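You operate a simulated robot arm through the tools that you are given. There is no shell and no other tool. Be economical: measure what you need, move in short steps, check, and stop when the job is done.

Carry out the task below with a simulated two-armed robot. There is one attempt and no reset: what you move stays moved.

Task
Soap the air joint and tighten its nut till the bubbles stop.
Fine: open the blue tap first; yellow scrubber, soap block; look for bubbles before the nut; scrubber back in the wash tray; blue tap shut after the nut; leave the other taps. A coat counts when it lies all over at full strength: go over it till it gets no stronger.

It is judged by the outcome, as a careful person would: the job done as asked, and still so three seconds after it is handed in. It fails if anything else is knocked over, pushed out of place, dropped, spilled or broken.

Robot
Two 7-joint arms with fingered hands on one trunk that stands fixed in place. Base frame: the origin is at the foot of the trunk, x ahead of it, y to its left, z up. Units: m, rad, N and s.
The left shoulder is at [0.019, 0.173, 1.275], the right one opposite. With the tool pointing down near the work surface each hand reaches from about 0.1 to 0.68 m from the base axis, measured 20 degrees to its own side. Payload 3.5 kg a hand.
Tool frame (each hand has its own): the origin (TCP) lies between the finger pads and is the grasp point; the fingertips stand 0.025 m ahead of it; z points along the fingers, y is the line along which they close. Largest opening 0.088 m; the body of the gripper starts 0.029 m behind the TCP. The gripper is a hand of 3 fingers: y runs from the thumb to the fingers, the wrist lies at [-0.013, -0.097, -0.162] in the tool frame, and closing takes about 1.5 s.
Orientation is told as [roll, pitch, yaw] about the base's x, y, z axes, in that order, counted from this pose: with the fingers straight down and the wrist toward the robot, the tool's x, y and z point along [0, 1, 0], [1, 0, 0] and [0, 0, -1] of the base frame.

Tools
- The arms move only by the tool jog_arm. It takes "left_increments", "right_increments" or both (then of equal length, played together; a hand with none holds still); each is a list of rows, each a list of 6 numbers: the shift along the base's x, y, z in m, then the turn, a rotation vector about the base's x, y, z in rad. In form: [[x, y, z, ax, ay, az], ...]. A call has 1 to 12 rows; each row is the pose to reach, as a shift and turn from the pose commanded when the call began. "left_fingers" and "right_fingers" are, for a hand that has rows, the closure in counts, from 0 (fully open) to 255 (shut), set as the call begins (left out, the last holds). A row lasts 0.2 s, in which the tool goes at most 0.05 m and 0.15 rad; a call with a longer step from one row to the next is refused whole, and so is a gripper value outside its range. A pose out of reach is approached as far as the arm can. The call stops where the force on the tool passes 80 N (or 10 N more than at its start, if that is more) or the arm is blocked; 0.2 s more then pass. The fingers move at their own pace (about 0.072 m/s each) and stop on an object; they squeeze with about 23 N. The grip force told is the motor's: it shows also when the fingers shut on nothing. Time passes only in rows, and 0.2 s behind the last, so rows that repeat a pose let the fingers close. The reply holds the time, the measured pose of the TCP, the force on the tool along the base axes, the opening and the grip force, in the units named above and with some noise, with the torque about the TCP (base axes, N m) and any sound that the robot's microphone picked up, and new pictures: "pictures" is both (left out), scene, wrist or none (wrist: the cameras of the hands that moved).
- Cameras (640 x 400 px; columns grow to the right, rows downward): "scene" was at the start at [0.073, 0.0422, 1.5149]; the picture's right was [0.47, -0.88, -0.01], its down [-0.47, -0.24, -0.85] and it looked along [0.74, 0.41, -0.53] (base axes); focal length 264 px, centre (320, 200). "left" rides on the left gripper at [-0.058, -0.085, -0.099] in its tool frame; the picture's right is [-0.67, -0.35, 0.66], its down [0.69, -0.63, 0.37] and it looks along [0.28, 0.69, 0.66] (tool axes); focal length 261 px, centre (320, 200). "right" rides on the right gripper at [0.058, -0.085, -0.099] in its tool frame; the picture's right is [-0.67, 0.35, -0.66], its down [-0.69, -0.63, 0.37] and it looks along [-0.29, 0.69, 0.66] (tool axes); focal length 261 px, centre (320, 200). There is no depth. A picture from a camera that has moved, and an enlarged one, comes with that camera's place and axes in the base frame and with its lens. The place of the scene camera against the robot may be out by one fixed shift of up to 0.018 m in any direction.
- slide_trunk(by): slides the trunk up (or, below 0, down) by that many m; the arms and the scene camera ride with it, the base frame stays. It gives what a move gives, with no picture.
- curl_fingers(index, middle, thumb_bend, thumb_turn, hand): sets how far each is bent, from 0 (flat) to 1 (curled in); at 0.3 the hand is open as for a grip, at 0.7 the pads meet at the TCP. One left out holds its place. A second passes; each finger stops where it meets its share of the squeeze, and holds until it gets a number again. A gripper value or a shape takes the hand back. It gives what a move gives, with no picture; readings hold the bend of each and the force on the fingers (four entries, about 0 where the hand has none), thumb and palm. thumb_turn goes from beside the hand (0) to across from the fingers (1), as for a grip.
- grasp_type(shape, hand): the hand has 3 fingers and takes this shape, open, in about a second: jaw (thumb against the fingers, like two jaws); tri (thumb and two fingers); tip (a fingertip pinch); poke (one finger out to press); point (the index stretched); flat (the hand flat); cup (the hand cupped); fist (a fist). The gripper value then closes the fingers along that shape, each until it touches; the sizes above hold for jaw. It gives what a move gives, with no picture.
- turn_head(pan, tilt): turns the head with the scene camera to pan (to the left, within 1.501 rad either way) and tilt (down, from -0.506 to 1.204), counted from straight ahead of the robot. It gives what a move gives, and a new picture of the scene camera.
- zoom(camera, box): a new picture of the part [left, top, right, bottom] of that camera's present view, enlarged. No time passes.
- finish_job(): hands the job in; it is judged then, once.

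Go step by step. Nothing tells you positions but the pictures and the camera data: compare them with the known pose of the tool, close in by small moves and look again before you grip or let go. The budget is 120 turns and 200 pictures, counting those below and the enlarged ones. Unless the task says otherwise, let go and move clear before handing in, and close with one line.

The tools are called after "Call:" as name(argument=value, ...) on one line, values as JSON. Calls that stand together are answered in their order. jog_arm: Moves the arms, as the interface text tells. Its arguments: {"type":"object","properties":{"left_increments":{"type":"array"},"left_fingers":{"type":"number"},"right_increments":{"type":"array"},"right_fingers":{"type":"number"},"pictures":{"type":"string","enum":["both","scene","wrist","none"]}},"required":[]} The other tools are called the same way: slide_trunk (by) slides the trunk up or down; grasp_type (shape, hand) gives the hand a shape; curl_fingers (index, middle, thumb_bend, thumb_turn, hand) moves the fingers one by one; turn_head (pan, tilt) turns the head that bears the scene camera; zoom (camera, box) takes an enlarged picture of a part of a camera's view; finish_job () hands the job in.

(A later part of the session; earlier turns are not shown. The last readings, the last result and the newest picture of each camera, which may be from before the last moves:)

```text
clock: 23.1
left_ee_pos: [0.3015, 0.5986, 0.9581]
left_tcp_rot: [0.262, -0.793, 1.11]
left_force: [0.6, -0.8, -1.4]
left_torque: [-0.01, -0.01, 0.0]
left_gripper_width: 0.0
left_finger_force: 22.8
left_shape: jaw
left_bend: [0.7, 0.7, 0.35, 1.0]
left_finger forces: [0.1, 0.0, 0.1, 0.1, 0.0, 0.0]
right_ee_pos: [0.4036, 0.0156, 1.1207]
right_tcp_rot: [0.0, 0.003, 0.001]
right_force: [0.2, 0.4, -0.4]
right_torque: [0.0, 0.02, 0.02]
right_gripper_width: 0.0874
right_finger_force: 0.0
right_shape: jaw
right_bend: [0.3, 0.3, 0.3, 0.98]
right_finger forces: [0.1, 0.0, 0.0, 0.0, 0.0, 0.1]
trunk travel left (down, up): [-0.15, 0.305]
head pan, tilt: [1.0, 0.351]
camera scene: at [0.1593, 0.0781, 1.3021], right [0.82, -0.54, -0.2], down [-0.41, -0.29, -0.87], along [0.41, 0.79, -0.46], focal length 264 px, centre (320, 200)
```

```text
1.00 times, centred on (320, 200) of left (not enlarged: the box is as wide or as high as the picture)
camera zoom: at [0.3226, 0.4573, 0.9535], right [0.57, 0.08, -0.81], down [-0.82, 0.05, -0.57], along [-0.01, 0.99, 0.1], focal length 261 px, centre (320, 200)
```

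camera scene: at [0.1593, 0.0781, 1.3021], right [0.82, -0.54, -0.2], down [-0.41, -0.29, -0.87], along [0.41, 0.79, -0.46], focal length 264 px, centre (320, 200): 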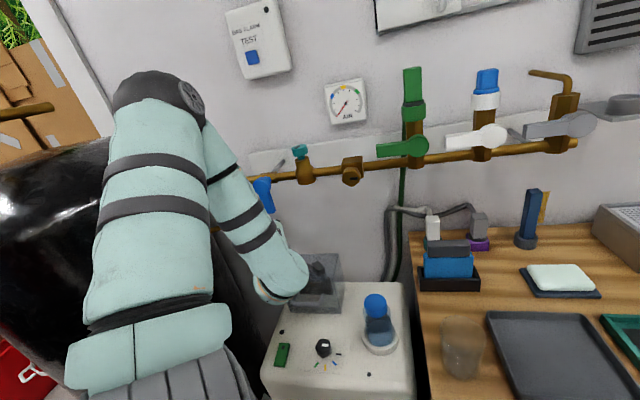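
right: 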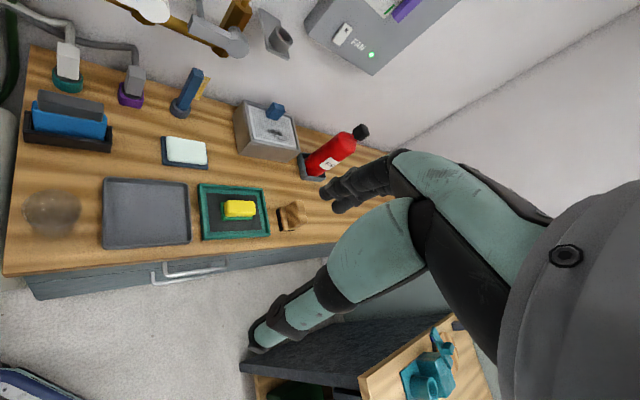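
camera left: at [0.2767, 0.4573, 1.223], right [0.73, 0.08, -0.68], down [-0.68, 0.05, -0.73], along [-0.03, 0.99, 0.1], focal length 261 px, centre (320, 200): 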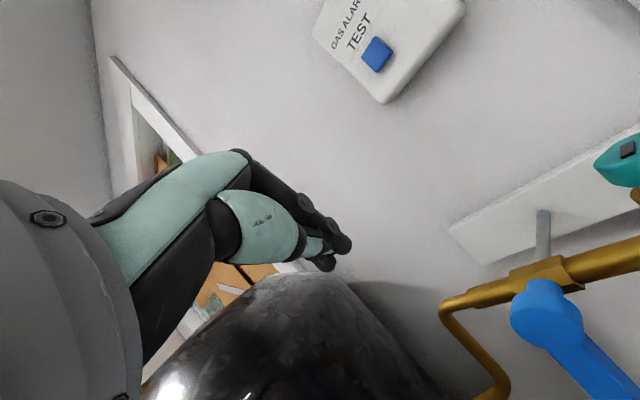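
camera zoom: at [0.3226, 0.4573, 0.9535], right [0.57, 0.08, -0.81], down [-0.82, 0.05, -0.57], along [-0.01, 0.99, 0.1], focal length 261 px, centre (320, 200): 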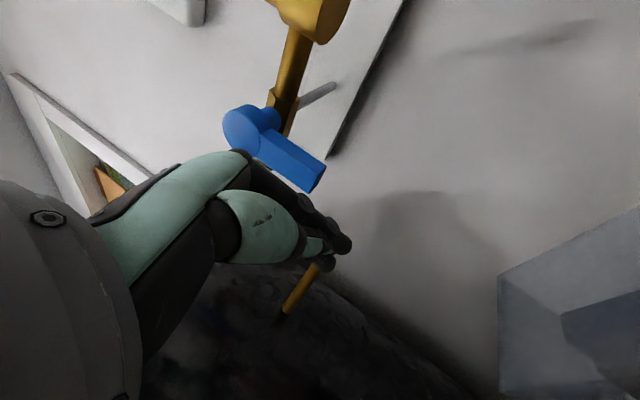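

The head camera and left hand ended up tilted, as if the arm were pressing on something. I'll slide back up halfway and see whether that goes away.

Call:
slide_trunk(by=0.1)

Call:
turn_head(pan=1.0, tilt=0.45)

```text
clock: 24.5
left_ee_pos: [0.2905, 0.5997, 1.0759]
left_tcp_rot: [0.183, -0.816, 1.168]
left_force: [0.0, -0.2, -0.4]
left_torque: [0.0, -0.02, 0.01]
left_gripper_width: 0.0
left_finger_force: 23.1
left_shape: jaw
left_bend: [0.7, 0.7, 0.35, 1.0]
left_finger forces: [0.0, 0.0, 0.0, 0.0, 0.0, 0.1]
right_ee_pos: [0.4035, 0.0165, 1.2202]
right_tcp_rot: [-0.001, 0.002, 0.002]
right_force: [0.3, 0.5, -0.5]
right_torque: [0.01, 0.04, 0.04]
right_gripper_width: 0.0877
right_finger_force: 0.2
right_shape: jaw
right_bend: [0.3, 0.3, 0.3, 0.98]
right_finger forces: [0.1, 0.1, 0.0, 0.0, 0.0, 0.1]
trunk travel left (down, up): [-0.25, 0.205]
head pan, tilt: [1.0, 0.351]
```

```text
clock: 25.1
left_ee_pos: [0.2902, 0.5993, 1.0748]
left_tcp_rot: [0.184, -0.818, 1.168]
left_force: [0.5, 0.3, -0.4]
left_torque: [0.01, 0.0, 0.03]
left_gripper_width: 0.0
left_finger_force: 22.9
left_shape: jaw
left_bend: [0.7, 0.7, 0.35, 1.0]
left_finger forces: [0.0, 0.0, 0.1, 0.0, 0.1, 0.1]
right_ee_pos: [0.4037, 0.0165, 1.2208]
right_tcp_rot: [-0.001, 0.004, 0.003]
right_force: [-0.3, 0.2, 0.7]
right_torque: [0.0, 0.0, 0.04]
right_gripper_width: 0.0877
right_finger_force: 0.0
right_shape: jaw
right_bend: [0.3, 0.3, 0.3, 0.98]
right_finger forces: [0.0, 0.1, 0.0, 0.0, 0.1, 0.0]
trunk travel left (down, up): [-0.25, 0.205]
head pan, tilt: [1.0, 0.45]
camera scene: at [0.0874, 0.0772, 1.4147], right [0.84, -0.54, -0.09], down [-0.33, -0.37, -0.87], along [0.43, 0.76, -0.49], focal length 264 px, centre (320, 200)
```

scene: 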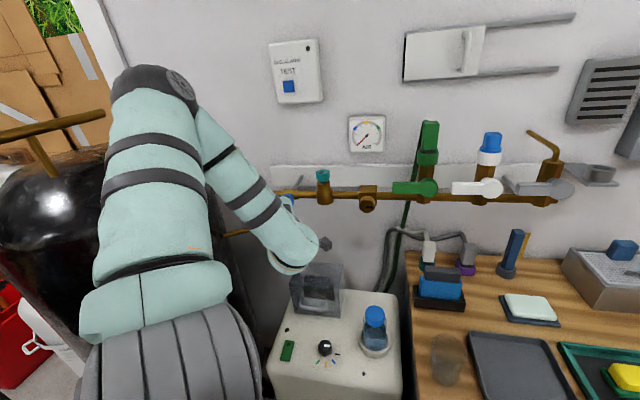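

The lean is simply how the trunk lowers, so no obstruction. From here I'll move the fist-peg in to the left side of the handle.

Call:
jog_arm(left_increments=[[-0.015, 0.0, -0.02, 0, 0, 0], [-0.015, 0.035, -0.038, 0, 0, 0], [-0.012, 0.07, -0.038, 0, 0, 0], [0.0, 0.09, -0.038, 0, 0, 0]], pictures="both")

```text
clock: 26.1
left_ee_pos: [0.2894, 0.6901, 1.0387]
left_tcp_rot: [0.185, -0.815, 1.167]
left_force: [-0.4, 1.0, 0.2]
left_torque: [-0.01, -0.03, -0.03]
left_gripper_width: 0.0
left_finger_force: 22.6
left_shape: jaw
left_bend: [0.7, 0.7, 0.35, 1.0]
left_finger forces: [0.0, 0.1, 0.1, 0.0, 0.0, 0.0]
right_ee_pos: [0.4034, 0.0172, 1.2212]
right_tcp_rot: [0.0, 0.002, 0.001]
right_force: [0.6, -0.1, 1.0]
right_torque: [0.0, 0.02, -0.01]
right_gripper_width: 0.0878
right_finger_force: 0.0
right_shape: jaw
right_bend: [0.3, 0.3, 0.3, 0.98]
right_finger forces: [0.0, 0.1, 0.0, 0.0, 0.1, 0.0]
trunk travel left (down, up): [-0.25, 0.205]
head pan, tilt: [1.0, 0.45]
camera scene: at [0.0872, 0.0774, 1.4147], right [0.84, -0.54, -0.09], down [-0.33, -0.37, -0.87], along [0.43, 0.76, -0.49], focal length 264 px, centre (320, 200)
camera left: at [0.3109, 0.5476, 1.0362], right [0.62, 0.08, -0.78], down [-0.78, 0.05, -0.62], along [-0.01, 1.0, 0.1], focal length 261 px, centre (320, 200)
```

scene: 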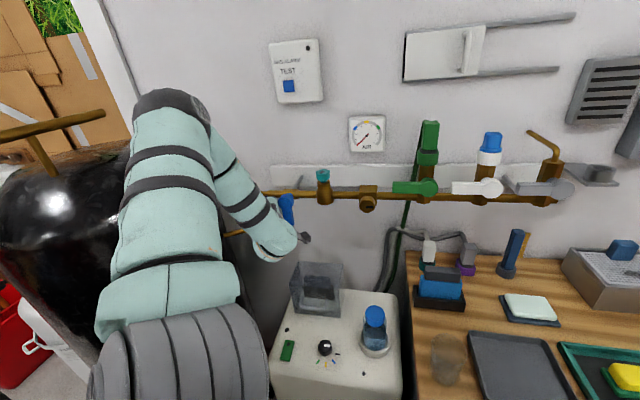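
left: 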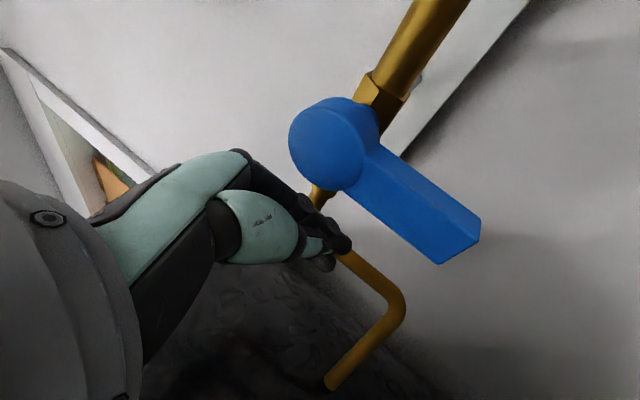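

The peg sits left of the handle. I'll push toward +u (the right, along the pipe) a bit and watch the force.

Call:
jog_arm(left_increments=[[0.013, -0.0115, 0, 0, 0, 0], [0.0265, -0.023, 0, 0, 0, 0], [0.0378, -0.0328, -0.003, 0, 0, 0], [0.0491, -0.0426, -0.003, 0, 0, 0], [0.0605, -0.0524, 0.002, 0, 0, 0]], pictures="both")

```text
clock: 27.3
left_ee_pos: [0.3133, 0.6542, 1.04]
left_tcp_rot: [0.186, -0.818, 1.164]
left_force: [-0.9, -0.6, 0.4]
left_torque: [-0.02, 0.03, 0.07]
left_gripper_width: 0.0
left_finger_force: 23.0
left_shape: jaw
left_bend: [0.7, 0.7, 0.37, 1.0]
left_finger forces: [0.0, 0.0, 0.0, 0.0, 0.0, 0.0]
left hand out of reach, approached as far as the arm can: row 3, 4, 5
right_ee_pos: [0.4057, 0.0121, 1.2198]
right_tcp_rot: [0.001, 0.004, 0.0]
right_force: [1.2, -0.3, -0.1]
right_torque: [0.02, -0.01, 0.0]
right_gripper_width: 0.0875
right_finger_force: 0.1
right_shape: jaw
right_bend: [0.3, 0.3, 0.3, 0.98]
right_finger forces: [0.1, 0.0, 0.1, 0.0, 0.0, 0.1]
trunk travel left (down, up): [-0.25, 0.205]
head pan, tilt: [1.0, 0.45]
camera scene: at [0.0891, 0.0742, 1.4146], right [0.84, -0.54, -0.1], down [-0.34, -0.36, -0.87], along [0.43, 0.76, -0.49], focal length 264 px, centre (320, 200)
camera left: at [0.3347, 0.5114, 1.0371], right [0.62, 0.08, -0.78], down [-0.78, 0.06, -0.62], along [-0.01, 0.99, 0.1], focal length 261 px, centre (320, 200)
```

scene: 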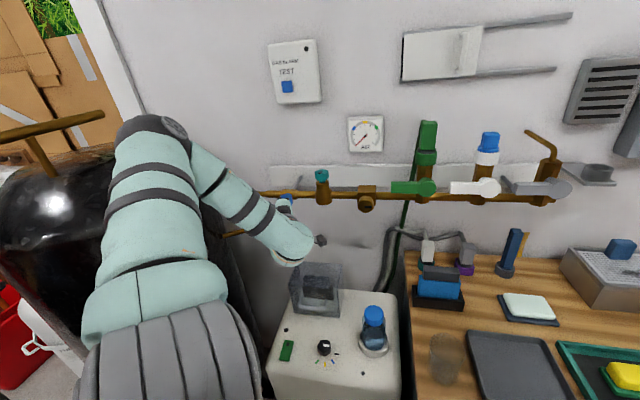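
left: 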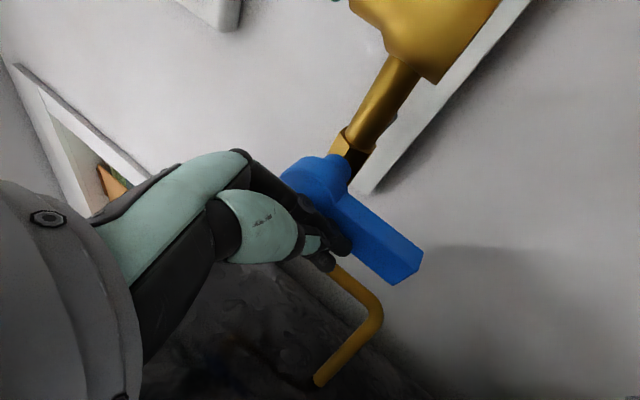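

Again a wrist limit, not resistance: the handle has not moved. With the shoulder higher the forearm would point down more naturally, so I'll back out and raise the trunk.

Call:
jog_arm(left_increments=[[-0.015, 0.015, 0.0, 0, 0, 0], [-0.03, 0.03, 0.0, 0, 0, 0], [-0.035, 0.0, 0.01, 0, 0, 0], [-0.035, -0.03, 0.025, 0, 0, 0], [-0.03, -0.05, 0.035, 0, 0, 0]], pictures="none")

Call:
slide_trunk(by=0.2)

Call:
turn_head(pan=0.9, tilt=0.6)

```text
clock: 28.5
left_ee_pos: [0.2813, 0.6051, 1.0714]
left_tcp_rot: [0.184, -0.817, 1.168]
left_force: [0.6, -0.7, -0.2]
left_torque: [0.01, 0.02, 0.02]
left_gripper_width: 0.0
left_finger_force: 22.8
left_shape: jaw
left_bend: [0.7, 0.7, 0.72, 1.0]
left_finger forces: [0.0, 0.1, 0.0, 0.0, 0.1, 0.0]
right_ee_pos: [0.4033, 0.016, 1.2213]
right_tcp_rot: [-0.001, 0.0, 0.001]
right_force: [0.0, -0.4, -1.1]
right_torque: [-0.03, 0.0, 0.01]
right_gripper_width: 0.0876
right_finger_force: 0.2
right_shape: jaw
right_bend: [0.3, 0.3, 0.3, 0.98]
right_finger forces: [0.1, 0.1, 0.1, 0.0, 0.1, 0.0]
trunk travel left (down, up): [-0.25, 0.205]
head pan, tilt: [1.0, 0.45]
```

```text
clock: 30.7
left_ee_pos: [0.2666, 0.6056, 1.2946]
left_tcp_rot: [0.083, -0.843, 1.24]
left_force: [0.7, 0.0, -0.2]
left_torque: [0.01, -0.01, 0.02]
left_gripper_width: 0.0
left_finger_force: 23.1
left_shape: jaw
left_bend: [0.7, 0.7, 0.72, 1.0]
left_finger forces: [0.0, 0.0, 0.1, 0.0, 0.1, 0.1]
right_ee_pos: [0.4032, 0.0162, 1.421]
right_tcp_rot: [0.0, 0.003, 0.002]
right_force: [-0.8, 1.4, -0.8]
right_torque: [0.0, -0.03, -0.03]
right_gripper_width: 0.0877
right_finger_force: 0.1
right_shape: jaw
right_bend: [0.3, 0.3, 0.3, 0.98]
right_finger forces: [0.0, 0.0, 0.0, 0.0, 0.1, 0.0]
trunk travel left (down, up): [-0.45, 0.005]
head pan, tilt: [1.0, 0.45]
```

```text
clock: 31.4
left_ee_pos: [0.2677, 0.6053, 1.2949]
left_tcp_rot: [0.085, -0.843, 1.241]
left_force: [-0.4, 0.0, 0.2]
left_torque: [0.0, 0.01, 0.0]
left_gripper_width: 0.0003
left_finger_force: 23.0
left_shape: jaw
left_bend: [0.7, 0.7, 0.72, 1.0]
left_finger forces: [0.0, 0.1, 0.0, 0.0, 0.0, 0.1]
right_ee_pos: [0.403, 0.0161, 1.4219]
right_tcp_rot: [-0.001, 0.003, 0.001]
right_force: [-0.3, 0.2, 0.2]
right_torque: [0.02, 0.0, -0.05]
right_gripper_width: 0.0875
right_finger_force: 0.1
right_shape: jaw
right_bend: [0.3, 0.3, 0.3, 0.98]
right_finger forces: [0.0, 0.0, 0.1, 0.0, 0.0, 0.0]
trunk travel left (down, up): [-0.45, 0.005]
head pan, tilt: [0.901, 0.6]
camera scene: at [0.0319, 0.0691, 1.6122], right [0.78, -0.62, 0.0], down [-0.35, -0.44, -0.83], along [0.51, 0.65, -0.56], focal length 264 px, centre (320, 200)
```

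scene: 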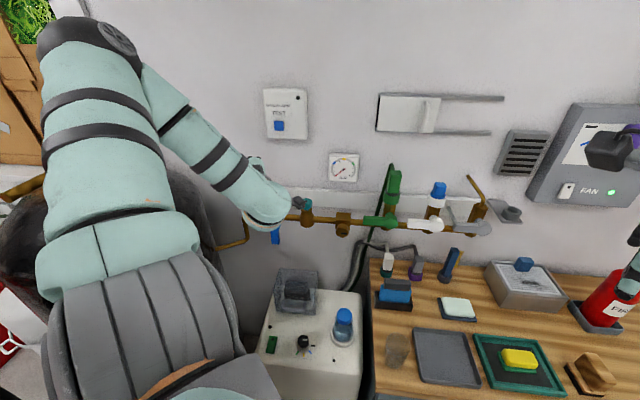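

Now I'll lower the hand in front of and left of the handle, yawing slightly clockwise on the way.

Call:
jog_arm(left_increments=[[0, 0, -0.045, 0, 0, -0.05], [0, 0, -0.09, 0, 0, -0.1], [0, 0, -0.135, 0, 0, -0.15], [0, 0, -0.18, 0, 0, -0.2], [0, 0, -0.22, 0, 0, -0.25], [0, 0, -0.255, 0, 0, -0.3]], pictures="both")

```text
clock: 32.8
left_ee_pos: [0.2652, 0.6058, 1.0395]
left_tcp_rot: [0.087, -0.844, 0.939]
left_force: [-0.1, 0.5, 0.3]
left_torque: [0.02, 0.06, -0.03]
left_gripper_width: 0.0
left_finger_force: 23.3
left_shape: jaw
left_bend: [0.7, 0.7, 0.73, 1.0]
left_finger forces: [0.0, 0.1, 0.0, 0.0, 0.0, 0.0]
right_ee_pos: [0.4034, 0.0164, 1.4217]
right_tcp_rot: [0.0, 0.002, 0.002]
right_force: [0.0, 0.4, -0.4]
right_torque: [0.03, -0.01, 0.04]
right_gripper_width: 0.0876
right_finger_force: 0.2
right_shape: jaw
right_bend: [0.3, 0.3, 0.3, 0.98]
right_finger forces: [0.0, 0.1, 0.1, 0.0, 0.0, 0.0]
trunk travel left (down, up): [-0.45, 0.005]
head pan, tilt: [0.901, 0.6]
camera scene: at [0.0316, 0.0694, 1.6121], right [0.78, -0.62, 0.0], down [-0.35, -0.44, -0.82], along [0.51, 0.65, -0.57], focal length 264 px, centre (320, 200)
camera left: at [0.245, 0.4648, 1.0384], right [0.67, -0.12, -0.73], down [-0.69, 0.27, -0.67], along [0.28, 0.96, 0.1], focal length 261 px, centre (320, 200)
```

scene: 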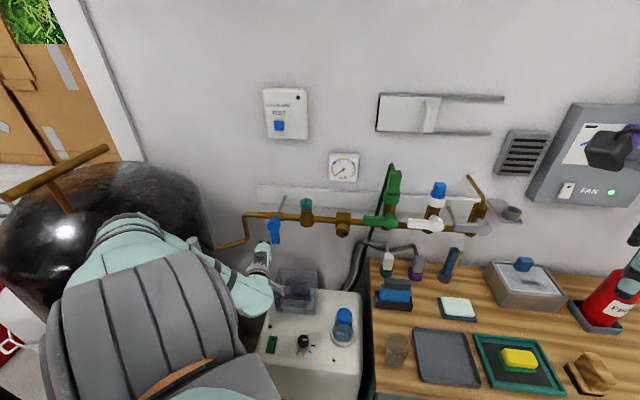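
left: 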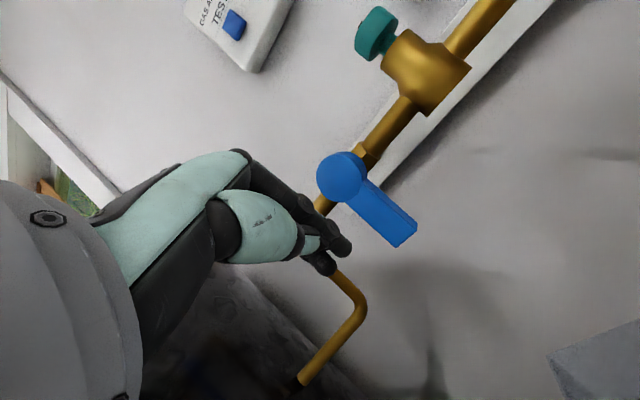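

The elbow stays free and the tap is visible. Advance to the left side of the handle.

Call:
jog_arm(left_increments=[[-0.002, 0.03, -0.005, 0, 0, 0], [0.005, 0.06, -0.005, 0, 0, 0], [0.019, 0.085, -0.005, 0, 0, 0]], pictures="wrist")

```text
clock: 33.6
left_ee_pos: [0.2884, 0.6915, 1.0343]
left_tcp_rot: [0.084, -0.842, 0.94]
left_force: [-0.1, -0.2, 0.6]
left_torque: [-0.02, 0.0, 0.0]
left_gripper_width: 0.0001
left_finger_force: 22.9
left_shape: jaw
left_bend: [0.7, 0.7, 0.73, 1.0]
left_finger forces: [0.0, 0.0, 0.0, 0.1, 0.0, 0.0]
right_ee_pos: [0.4043, 0.017, 1.4214]
right_tcp_rot: [-0.001, 0.001, 0.0]
right_force: [-0.3, 0.6, -0.2]
right_torque: [0.02, 0.01, -0.04]
right_gripper_width: 0.0876
right_finger_force: 0.1
right_shape: jaw
right_bend: [0.3, 0.3, 0.3, 0.98]
right_finger forces: [0.0, 0.1, 0.0, 0.1, 0.0, 0.0]
trunk travel left (down, up): [-0.45, 0.005]
head pan, tilt: [0.901, 0.6]
camera left: at [0.2669, 0.5497, 1.0334], right [0.67, -0.12, -0.73], down [-0.69, 0.27, -0.67], along [0.28, 0.96, 0.1], focal length 261 px, centre (320, 200)
```

left: 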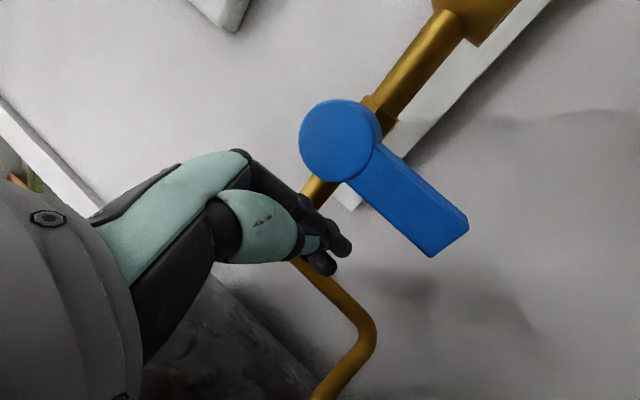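

In place with about 18 mm overlap. Push toward the right and follow the arc.

Call:
jog_arm(left_increments=[[0.009, -0.011, -0.008, 0, 0, 0], [0.022, -0.025, -0.012, 0, 0, 0], [0.033, -0.034, -0.015, 0, 0, 0], [0.0445, -0.044, -0.0146, 0, 0, 0], [0.055, -0.0535, -0.01, 0, 0, 0]], pictures="both")

```text
clock: 34.8
left_ee_pos: [0.3155, 0.6369, 1.0496]
left_tcp_rot: [0.086, -0.843, 0.938]
left_force: [-0.1, -0.3, -0.4]
left_torque: [-0.02, -0.03, 0.0]
left_gripper_width: 0.0
left_finger_force: 22.9
left_shape: jaw
left_bend: [0.7, 0.7, 0.73, 1.0]
left_finger forces: [0.0, 0.0, 0.0, 0.0, 0.0, 0.0]
left hand out of reach, approached as far as the arm can: row 1, 2, 3, 4, 5
right_ee_pos: [0.4046, 0.0169, 1.4205]
right_tcp_rot: [0.0, 0.003, 0.002]
right_force: [-0.5, -0.1, 0.1]
right_torque: [0.0, 0.0, -0.01]
right_gripper_width: 0.0873
right_finger_force: 0.0
right_shape: jaw
right_bend: [0.3, 0.3, 0.3, 0.98]
right_finger forces: [0.1, 0.1, 0.0, 0.0, 0.0, 0.0]
trunk travel left (down, up): [-0.45, 0.005]
head pan, tilt: [0.901, 0.6]
camera scene: at [0.032, 0.0688, 1.6121], right [0.78, -0.62, 0.0], down [-0.35, -0.44, -0.82], along [0.51, 0.65, -0.57], focal length 264 px, centre (320, 200)
camera left: at [0.2942, 0.4955, 1.0485], right [0.67, -0.12, -0.73], down [-0.69, 0.27, -0.67], along [0.28, 0.96, 0.1], focal length 261 px, centre (320, 200)
```

scene: 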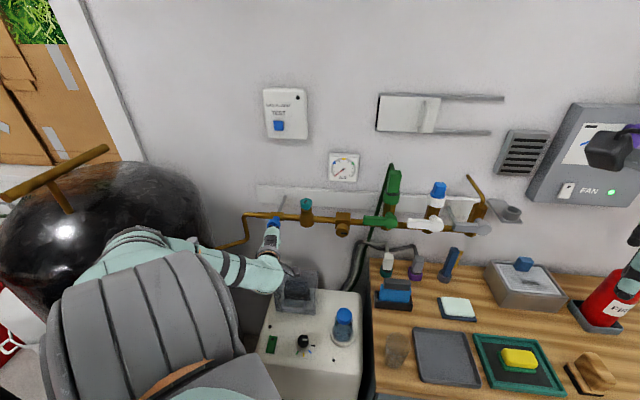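
left: 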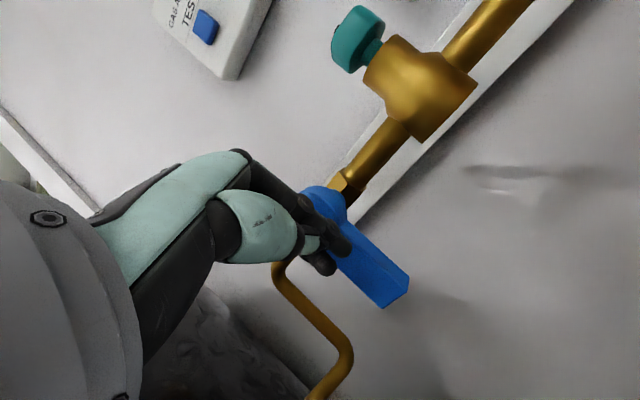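

The limit recurs because the elbow sits low and left of the hand. I'll back off, lift, and return to the starting posture, where the elbow was on the inner, upper side, and approach from that configuration.

Call:
jog_arm(left_increments=[[-0.03, 0.0, 0.01, 0, 0, 0], [-0.04, 0.0, 0.05, 0, 0, 0], [-0.04, -0.01, 0.09, 0, 0, 0], [-0.04, -0.02, 0.13, -0.0524, 0.0827, -0.102], [-0.03, -0.04, 0.17, -0.1048, 0.1653, -0.204], [-0.02, -0.06, 0.21, -0.157, 0.248, -0.306], [-0.01, -0.08, 0.25, -0.2095, 0.331, -0.408], [0.0, -0.1, 0.29, -0.262, 0.413, -0.51], [0.0, -0.12, 0.32, -0.314, 0.496, -0.612], [0.0, -0.14, 0.35, -0.367, 0.579, -0.714], [0.0, -0.15, 0.37, -0.419, 0.661, -0.816], [0.0, -0.16, 0.39, -0.4714, 0.744, -0.9177]], pictures="scene")

```text
clock: 37.4
left_ee_pos: [0.3152, 0.4783, 1.438]
left_tcp_rot: [0.001, 0.001, 0.0]
left_force: [-0.1, -0.2, 0.3]
left_torque: [0.03, -0.01, -0.01]
left_gripper_width: 0.0
left_finger_force: 22.4
left_shape: jaw
left_bend: [0.7, 0.7, 0.73, 1.0]
left_finger forces: [0.0, 0.0, 0.0, 0.1, 0.0, 0.0]
right_ee_pos: [0.4044, 0.0165, 1.4211]
right_tcp_rot: [-0.001, 0.001, 0.002]
right_force: [-0.5, -0.8, 0.2]
right_torque: [-0.01, 0.0, 0.01]
right_gripper_width: 0.0877
right_finger_force: 0.0
right_shape: jaw
right_bend: [0.3, 0.3, 0.3, 0.98]
right_finger forces: [0.0, 0.0, 0.0, 0.0, 0.0, 0.1]
trunk travel left (down, up): [-0.45, 0.005]
head pan, tilt: [0.901, 0.6]
camera scene: at [0.0329, 0.0694, 1.6121], right [0.78, -0.62, 0.0], down [-0.35, -0.44, -0.82], along [0.51, 0.65, -0.57], focal length 264 px, centre (320, 200)
```

scene: 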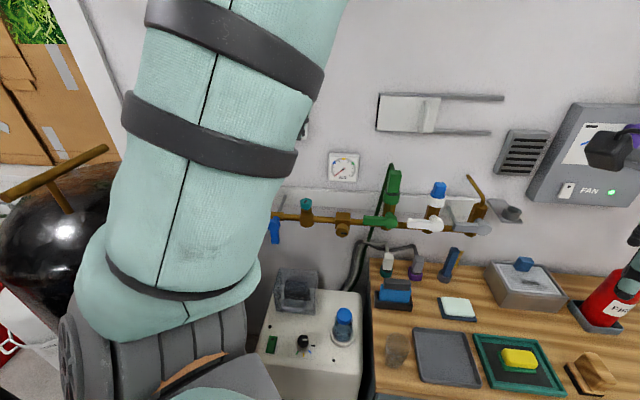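

The elbow is up again. Now I'll turn to a moderate yaw and pitch from this posture while descending toward the handle's front.

Call:
jog_arm(left_increments=[[-0.005, 0.012, -0.02, 0.035, -0.089, 0.089], [-0.01, 0.024, -0.04, 0.07, -0.178, 0.178], [-0.015, 0.036, -0.06, 0.105, -0.267, 0.267], [-0.02, 0.048, -0.08, 0.14, -0.356, 0.356], [-0.025, 0.06, -0.1, 0.175, -0.446, 0.446], [-0.03, 0.072, -0.13, 0.21, -0.535, 0.535], [-0.035, 0.084, -0.16, 0.246, -0.624, 0.624], [-0.04, 0.096, -0.19, 0.281, -0.713, 0.713], [-0.04, 0.1, -0.23, 0.281, -0.713, 0.713], [-0.04, 0.1, -0.27, 0.281, -0.713, 0.713]], pictures="scene")

```text
clock: 39.6
left_ee_pos: [0.2772, 0.5794, 1.1659]
left_tcp_rot: [0.003, -0.749, 0.749]
left_force: [0.3, -0.6, -1.1]
left_torque: [0.01, 0.04, -0.01]
left_gripper_width: 0.0002
left_finger_force: 23.2
left_shape: jaw
left_bend: [0.7, 0.7, 0.73, 1.0]
left_finger forces: [0.0, 0.1, 0.0, 0.0, 0.0, 0.0]
right_ee_pos: [0.4056, 0.016, 1.4195]
right_tcp_rot: [0.0, 0.002, 0.001]
right_force: [0.3, 1.3, -0.3]
right_torque: [-0.01, -0.05, 0.02]
right_gripper_width: 0.0874
right_finger_force: 0.1
right_shape: jaw
right_bend: [0.3, 0.3, 0.3, 0.98]
right_finger forces: [0.0, 0.1, 0.0, 0.1, 0.0, 0.0]
trunk travel left (down, up): [-0.45, 0.005]
head pan, tilt: [0.901, 0.6]
camera scene: at [0.0329, 0.0692, 1.612], right [0.78, -0.62, 0.0], down [-0.35, -0.44, -0.82], along [0.51, 0.65, -0.57], focal length 264 px, centre (320, 200)
```

scene: 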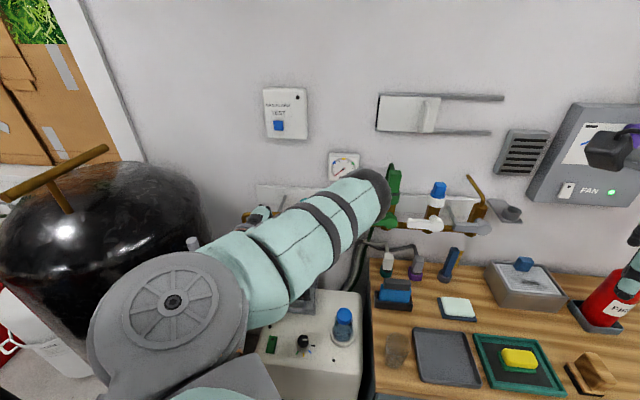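

Now the elbow is forward and inside, away from the tank. Continue down and check by wrist camera.

Call:
jog_arm(left_increments=[[-0.005, 0.01, -0.04, 0, 0, 0], [-0.01, 0.02, -0.08, 0, 0, 0], [-0.015, 0.03, -0.12, 0, 0, 0], [-0.015, 0.045, -0.14, 0, 0, 0], [-0.015, 0.07, -0.143, 0, 0, 0], [-0.01, 0.095, -0.143, 0, 0, 0], [0.003, 0.115, -0.143, 0, 0, 0]], pictures="both")

```text
clock: 41.4
left_ee_pos: [0.2743, 0.6739, 1.0887]
left_tcp_rot: [0.029, -0.745, 0.721]
left_force: [0.1, -0.2, 0.5]
left_torque: [0.02, -0.03, -0.01]
left_gripper_width: 0.0
left_finger_force: 23.6
left_shape: jaw
left_bend: [0.7, 0.7, 0.73, 1.0]
left_finger forces: [0.0, 0.1, 0.0, 0.0, 0.0, 0.0]
left hand out of reach, approached as far as the arm can: row 2, 3, 4, 5, 6, 7
right_ee_pos: [0.4206, -0.011, 1.4155]
right_tcp_rot: [0.026, 0.014, 0.004]
right_force: [-0.8, -1.2, -0.4]
right_torque: [-0.02, -0.04, -0.01]
right_gripper_width: 0.0876
right_finger_force: 0.1
right_shape: jaw
right_bend: [0.3, 0.3, 0.3, 0.98]
right_finger forces: [0.0, 0.0, 0.0, 0.0, 0.0, 0.0]
trunk travel left (down, up): [-0.45, 0.005]
head pan, tilt: [0.901, 0.6]
stopped in row 7 (left hand): the arm was blocked; the commanded pose is now the measured one
camera scene: at [0.0709, 0.0309, 1.6126], right [0.76, -0.65, -0.03], down [-0.38, -0.41, -0.83], along [0.53, 0.64, -0.56], focal length 264 px, centre (320, 200)
camera left: at [0.2186, 0.5414, 1.1034], right [0.58, -0.36, -0.73], down [-0.63, 0.37, -0.68], along [0.51, 0.86, -0.01], focal length 261 px, centre (320, 200)
```

scene: 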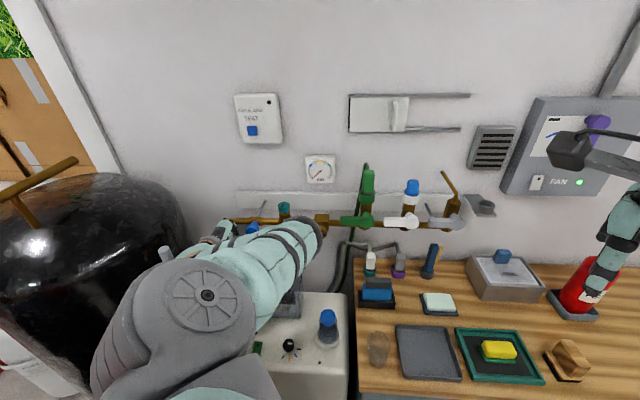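
left: 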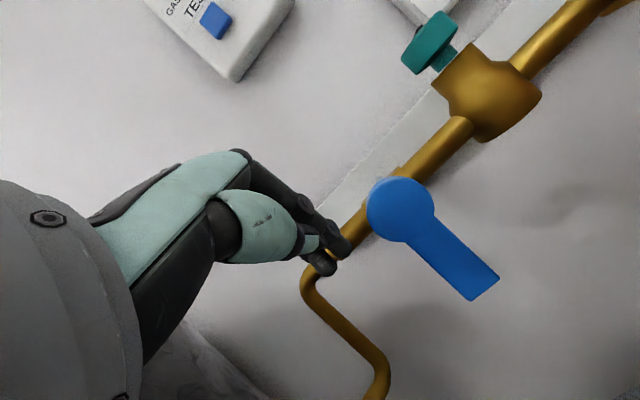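

Blocked again with the body leaning; something touches the forearm or elbow. Reversing right away.

Call:
jog_arm(left_increments=[[-0.005, -0.03, 0.01, 0, 0, 0], [0.0, -0.06, 0.04, 0, 0, 0], [0.003, -0.09, 0.08, 0, 0, 0]], pictures="both")

```text
clock: 42.4
left_ee_pos: [0.2591, 0.6041, 1.157]
left_tcp_rot: [0.01, -0.737, 0.753]
left_force: [0.5, 0.8, -0.9]
left_torque: [0.01, 0.03, 0.04]
left_gripper_width: 0.0
left_finger_force: 22.8
left_shape: jaw
left_bend: [0.7, 0.7, 0.74, 1.0]
left_finger forces: [0.1, 0.0, 0.0, 0.0, 0.1, 0.0]
right_ee_pos: [0.4149, 0.0184, 1.417]
right_tcp_rot: [0.005, 0.011, 0.018]
right_force: [1.0, -0.2, -0.1]
right_torque: [0.04, 0.01, 0.02]
right_gripper_width: 0.0878
right_finger_force: 0.1
right_shape: jaw
right_bend: [0.3, 0.3, 0.3, 0.98]
right_finger forces: [0.0, 0.0, 0.1, 0.1, 0.0, 0.1]
trunk travel left (down, up): [-0.45, 0.005]
head pan, tilt: [0.901, 0.6]
stopped in row 3 (left hand): the arm was blocked; the commanded pose is now the measured one
camera scene: at [0.0478, 0.0554, 1.6119], right [0.79, -0.62, -0.01], down [-0.36, -0.44, -0.82], along [0.51, 0.65, -0.57], focal length 264 px, centre (320, 200)
camera left: at [0.2051, 0.4724, 1.1724], right [0.59, -0.36, -0.72], down [-0.64, 0.35, -0.69], along [0.5, 0.87, -0.02], focal length 261 px, centre (320, 200)
```

scene: 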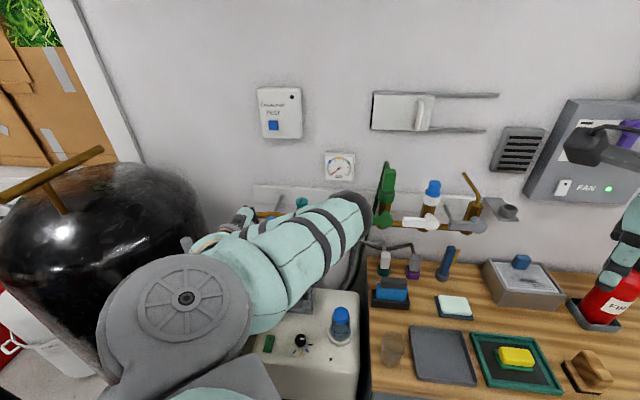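
left: 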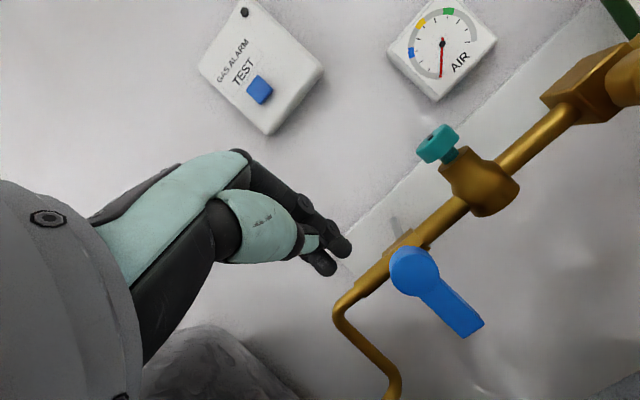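

The forearm/wrist is against the tank's tube on the left. I'll lift and move right, away from it.

Call:
jog_arm(left_increments=[[0.02, -0.01, 0.02, 0, 0, 0], [0.04, -0.02, 0.05, 0, 0, 0], [0.06, -0.03, 0.09, 0, 0, 0], [0.07, -0.04, 0.13, 0, 0, 0]], pictures="both")

```text
clock: 43.4
left_ee_pos: [0.3158, 0.572, 1.2859]
left_tcp_rot: [-0.007, -0.743, 0.764]
left_force: [-0.6, 0.6, 0.2]
left_torque: [0.02, -0.03, 0.0]
left_gripper_width: 0.0
left_finger_force: 22.8
left_shape: jaw
left_bend: [0.7, 0.7, 0.74, 1.0]
left_finger forces: [0.0, 0.1, 0.1, 0.0, 0.0, 0.0]
right_ee_pos: [0.3985, 0.0263, 1.4225]
right_tcp_rot: [0.0, 0.0, 0.017]
right_force: [0.8, 0.4, 0.3]
right_torque: [0.01, -0.06, 0.03]
right_gripper_width: 0.0878
right_finger_force: 0.0
right_shape: jaw
right_bend: [0.3, 0.3, 0.3, 0.98]
right_finger forces: [0.0, 0.0, 0.0, 0.1, 0.1, 0.0]
trunk travel left (down, up): [-0.45, 0.005]
head pan, tilt: [0.901, 0.6]
camera scene: at [0.0282, 0.0708, 1.6122], right [0.78, -0.62, 0.0], down [-0.35, -0.44, -0.83], along [0.51, 0.65, -0.56], focal length 264 px, centre (320, 200)
camera left: at [0.262, 0.4397, 1.3022], right [0.6, -0.36, -0.72], down [-0.63, 0.34, -0.7], along [0.5, 0.87, -0.02], focal length 261 px, centre (320, 200)
```

scene: 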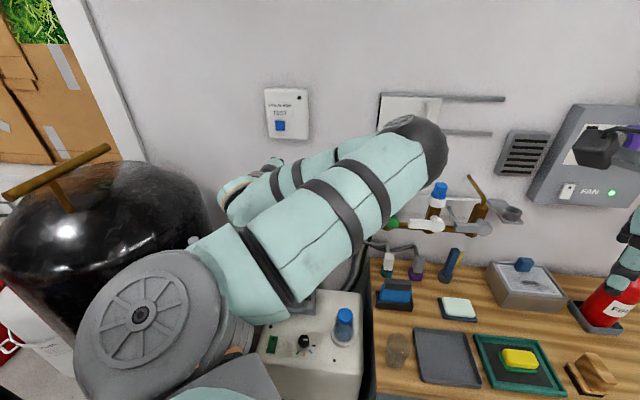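
left: 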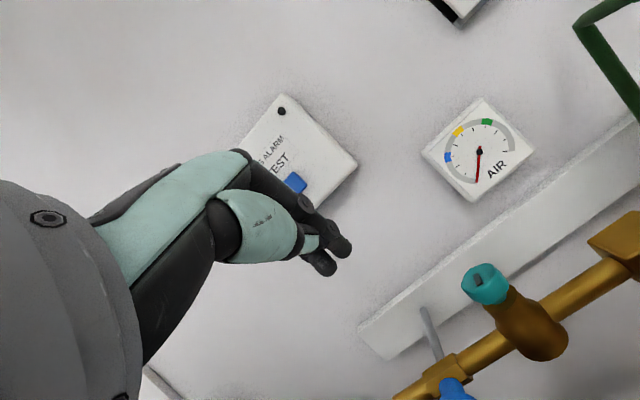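

Free again. In this posture (elbow forward, inside) the hand can come from the right, wrist to the right of the handle, fingers straddling it. I'll turn to that orientation up here, opening the fingers.

Call:
jog_arm(left_increments=[[0.003, 0, 0, -0.0125, -0.0987, 0.1027], [0.006, 0, 0, -0.025, -0.1975, 0.2055], [0.009, 0, 0, -0.0374, -0.296, 0.308], [0.012, 0, 0, -0.05, -0.395, 0.411], [0.015, 0, 0, -0.0623, -0.4937, 0.5137], [0.018, 0, 0, -0.0748, -0.592, 0.616], [0.021, 0, 0, -0.0873, -0.691, 0.719], [0.024, 0, 0, -0.1, -0.79, 0.822]], left_fingers=0, pictures="scene")

```text
clock: 45.2
left_ee_pos: [0.234, 0.6083, 1.2729]
left_tcp_rot: [-1.026, -0.658, 2.319]
left_force: [0.2, 0.2, -0.6]
left_torque: [-0.01, 0.02, 0.01]
left_gripper_width: 0.0877
left_finger_force: 0.0
left_shape: jaw
left_bend: [0.3, 0.3, 0.3, 0.98]
left_finger forces: [0.0, 0.0, 0.0, 0.0, 0.0, 0.0]
left hand out of reach, approached as far as the arm can: row 3, 4, 5, 6, 7, 8
right_ee_pos: [0.4028, 0.0205, 1.4208]
right_tcp_rot: [0.002, 0.003, 0.017]
right_force: [-0.3, 0.1, -0.2]
right_torque: [0.0, 0.0, 0.03]
right_gripper_width: 0.0877
right_finger_force: 0.1
right_shape: jaw
right_bend: [0.3, 0.3, 0.3, 0.98]
right_finger forces: [0.0, 0.1, 0.1, 0.1, 0.1, 0.1]
trunk travel left (down, up): [-0.45, 0.005]
head pan, tilt: [0.901, 0.6]
camera scene: at [0.0334, 0.0651, 1.6123], right [0.78, -0.62, 0.0], down [-0.35, -0.44, -0.83], along [0.51, 0.65, -0.56], focal length 264 px, centre (320, 200)
```

scene: 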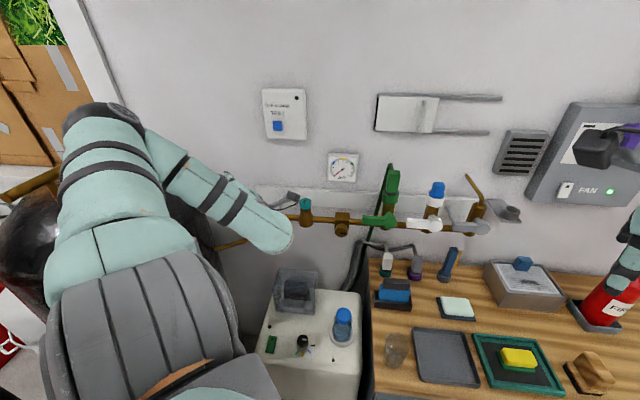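

The arm prefers elbow-left for this orientation; fine, since a wrist further right extends the arm. I'll finish the turn while moving right and down.

Call:
jog_arm(left_increments=[[0.02, -0.008, -0.01, -0.012, -0.09, 0.094], [0.04, -0.016, -0.02, -0.024, -0.18, 0.189], [0.06, -0.024, -0.03, -0.036, -0.27, 0.283], [0.08, -0.032, -0.04, -0.048, -0.36, 0.378], [0.09, -0.04, -0.05, -0.06, -0.45, 0.472], [0.09, -0.045, -0.06, -0.072, -0.54, 0.567], [0.09, -0.048, -0.07, -0.084, -0.63, 0.661], [0.09, -0.048, -0.08, -0.092, -0.692, 0.726], [0.09, -0.048, -0.12, -0.092, -0.692, 0.726]], pictures="both")

```text
clock: 46.8
left_ee_pos: [0.1513, 0.6433, 1.0768]
left_tcp_rot: [-1.243, -0.114, 3.001]
left_force: [55.5, 23.3, -15.5]
left_torque: [0.48, -0.15, 1.39]
left_gripper_width: 0.0872
left_finger_force: 0.1
left_shape: jaw
left_bend: [0.3, 0.37, 0.3, 0.98]
left_finger forces: [0.1, 59.9, 0.1, 0.0, 0.1, 0.0]
left hand out of reach, approached as far as the arm can: row 1, 2, 3, 4, 5, 6, 7
right_ee_pos: [0.4138, 0.0316, 1.4163]
right_tcp_rot: [-0.004, 0.012, 0.017]
right_force: [-0.1, -0.4, 0.5]
right_torque: [-0.02, 0.01, 0.02]
right_gripper_width: 0.0878
right_finger_force: 0.1
right_shape: jaw
right_bend: [0.3, 0.3, 0.3, 0.98]
right_finger forces: [0.1, 0.1, 0.0, 0.1, 0.1, 0.1]
trunk travel left (down, up): [-0.45, 0.005]
head pan, tilt: [0.901, 0.6]
stopped in row 7 (left hand): the force on the tool passed its limit at 103 N (the readings are from after the stop); the commanded pose is now the measured one
camera scene: at [0.0474, 0.0769, 1.611], right [0.78, -0.62, 0.0], down [-0.36, -0.45, -0.82], along [0.51, 0.64, -0.57], focal length 264 px, centre (320, 200)
camera left: at [0.2343, 0.5554, 1.1546], right [0.51, 0.77, 0.38], down [0.55, 0.05, -0.83], along [-0.66, 0.63, -0.4], focal length 261 px, centre (320, 200)
```

scene: 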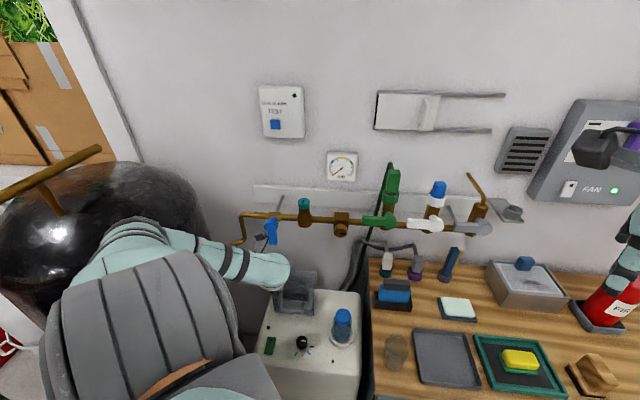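
left: 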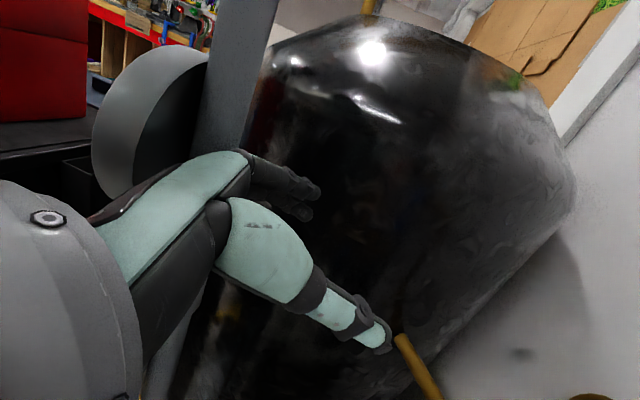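

The solver drifted left and a finger touched the tube again. I'll move off it to the right, lift, and turn back toward the starting orientation.

Call:
jog_arm(left_increments=[[0.03, 0, 0.01, 0, 0, 0], [0.04, -0.01, 0.05, 0, 0, 0], [0.045, -0.02, 0.09, 0, 0.0826, -0.114], [0.05, -0.03, 0.13, 0, 0.165, -0.228], [0.06, -0.04, 0.17, 0, 0.248, -0.343], [0.07, -0.05, 0.21, 0, 0.33, -0.457], [0.08, -0.06, 0.25, 0, 0.413, -0.571], [0.09, -0.07, 0.28, 0, 0.496, -0.686], [0.1, -0.08, 0.3, 0, 0.578, -0.8], [0.11, -0.09, 0.32, 0, 0.661, -0.914], [0.12, -0.1, 0.33, 0, 0.743, -1.03], [0.13, -0.11, 0.34, -0.008, 0.826, -1.143]], left_fingers=255, pictures="none")

Call:
jog_arm(left_increments=[[0.01, -0.01, 0.005, 0, 0.0826, -0.114], [0.02, -0.02, 0.01, 0, 0.165, -0.228], [0.03, -0.03, 0.015, 0, 0.248, -0.343], [0.03, -0.04, 0.02, 0, 0.33, -0.457], [0.03, -0.05, 0.02, 0, 0.413, -0.571], [0.03, -0.06, 0.02, 0, 0.496, -0.686], [0.03, -0.06, 0.02, 0, 0.578, -0.8], [0.03, -0.06, 0.02, 0, 0.661, -0.914], [0.03, -0.06, 0.02, -0.004, 0.743, -1.03], [0.03, -0.06, 0.02, -0.008, 0.826, -1.143], [0.03, -0.06, 0.02, -0.008, 0.908, -1.257]], pictures="both")

```text
clock: 49.4
left_ee_pos: [0.2752, 0.5508, 1.4313]
left_tcp_rot: [-0.61, -0.622, 1.571]
left_force: [0.8, -1.8, 1.4]
left_torque: [-0.05, 0.13, 0.08]
left_gripper_width: 0.0008
left_finger_force: 23.1
left_shape: jaw
left_bend: [0.7, 0.41, 0.75, 1.0]
left_finger forces: [0.0, 0.0, 0.0, 0.0, 0.1, 0.1]
left hand out of reach, approached as far as the arm can: row 1, 2, 3, 4, 5, 6, 7, 8, 9, 10, 11, 12
right_ee_pos: [0.4012, 0.0222, 1.4219]
right_tcp_rot: [0.004, 0.002, 0.019]
right_force: [-0.3, 0.9, -0.2]
right_torque: [-0.01, 0.04, 0.01]
right_gripper_width: 0.0877
right_finger_force: 0.2
right_shape: jaw
right_bend: [0.3, 0.3, 0.3, 0.98]
right_finger forces: [0.0, 0.0, 0.0, 0.1, 0.1, 0.0]
trunk travel left (down, up): [-0.45, 0.005]
head pan, tilt: [0.901, 0.6]
```

```text
clock: 51.8
left_ee_pos: [0.3065, 0.4947, 1.4539]
left_tcp_rot: [0.0, -0.005, 0.015]
left_force: [0.5, 0.1, 0.7]
left_torque: [0.03, 0.01, -0.03]
left_gripper_width: 0.0009
left_finger_force: 22.9
left_shape: jaw
left_bend: [0.7, 0.41, 0.75, 1.0]
left_finger forces: [0.0, 0.1, 0.0, 0.0, 0.0, 0.0]
right_ee_pos: [0.3999, 0.0251, 1.4219]
right_tcp_rot: [0.001, 0.002, 0.017]
right_force: [-0.1, 0.5, -0.2]
right_torque: [0.0, -0.02, -0.03]
right_gripper_width: 0.0877
right_finger_force: 0.0
right_shape: jaw
right_bend: [0.3, 0.3, 0.3, 0.98]
right_finger forces: [0.0, 0.0, 0.1, 0.0, 0.0, 0.0]
trunk travel left (down, up): [-0.45, 0.005]
head pan, tilt: [0.901, 0.6]
camera scene: at [0.0323, 0.0698, 1.6121], right [0.78, -0.62, 0.0], down [-0.35, -0.44, -0.82], along [0.51, 0.65, -0.57], focal length 264 px, centre (320, 200)
camera left: at [0.2209, 0.4334, 1.5545], right [-0.33, -0.67, -0.66], down [-0.64, 0.68, -0.37], along [0.7, 0.29, -0.66], focal length 261 px, centre (320, 200)
```

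scene: 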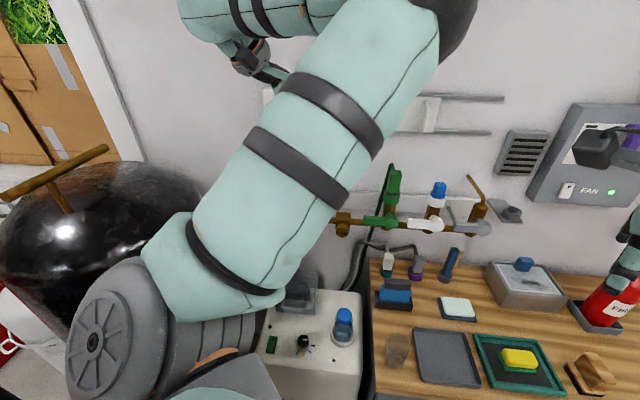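
left: 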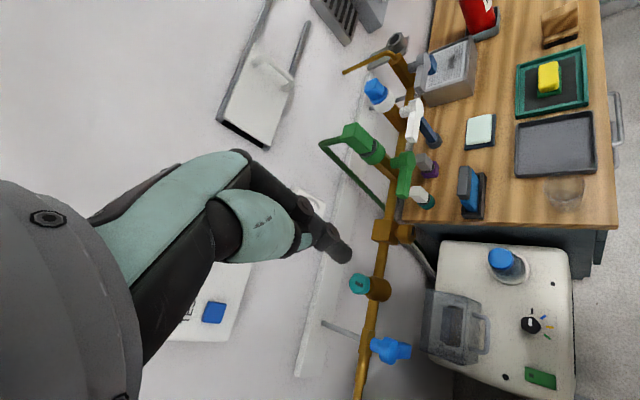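

The elbow is inside again. From here I'll try a larger yaw (pointing mostly +y, down-forward), still up high, and watch whether the posture holds.

Call:
jog_arm(left_increments=[[0.003, 0.003, -0.01, 0.048, -0.07, 0.113], [0.006, 0.006, -0.02, 0.096, -0.14, 0.226], [0.009, 0.009, -0.03, 0.144, -0.21, 0.34], [0.012, 0.012, -0.04, 0.191, -0.28, 0.453], [0.015, 0.015, -0.05, 0.239, -0.35, 0.566], [0.018, 0.018, -0.06, 0.287, -0.42, 0.679], [0.021, 0.021, -0.07, 0.335, -0.49, 0.792], [0.024, 0.024, -0.08, 0.383, -0.56, 0.906], [0.027, 0.027, -0.09, 0.431, -0.63, 1.019], [0.03, 0.03, -0.1, 0.479, -0.7, 1.132]], pictures="scene")

```text
clock: 54.0
left_ee_pos: [0.3359, 0.5205, 1.3566]
left_tcp_rot: [-0.013, -0.808, 1.222]
left_force: [0.7, -0.2, 0.4]
left_torque: [0.0, -0.02, 0.01]
left_gripper_width: 0.0007
left_finger_force: 22.9
left_shape: jaw
left_bend: [0.7, 0.41, 0.75, 1.0]
left_finger forces: [0.0, 0.0, 0.0, 0.0, 0.0, 0.0]
right_ee_pos: [0.4014, 0.0239, 1.421]
right_tcp_rot: [0.002, 0.0, 0.02]
right_force: [0.8, -0.6, 0.4]
right_torque: [0.04, -0.02, -0.02]
right_gripper_width: 0.0881
right_finger_force: 0.1
right_shape: jaw
right_bend: [0.3, 0.3, 0.3, 0.98]
right_finger forces: [0.0, 0.1, 0.0, 0.0, 0.1, 0.0]
trunk travel left (down, up): [-0.45, 0.005]
head pan, tilt: [0.901, 0.6]
camera scene: at [0.0318, 0.0687, 1.6121], right [0.78, -0.62, 0.0], down [-0.35, -0.44, -0.83], along [0.51, 0.65, -0.56], focal length 264 px, centre (320, 200)
```

scene: 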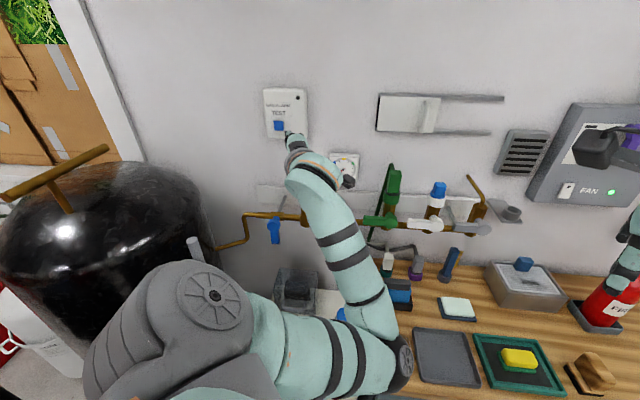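

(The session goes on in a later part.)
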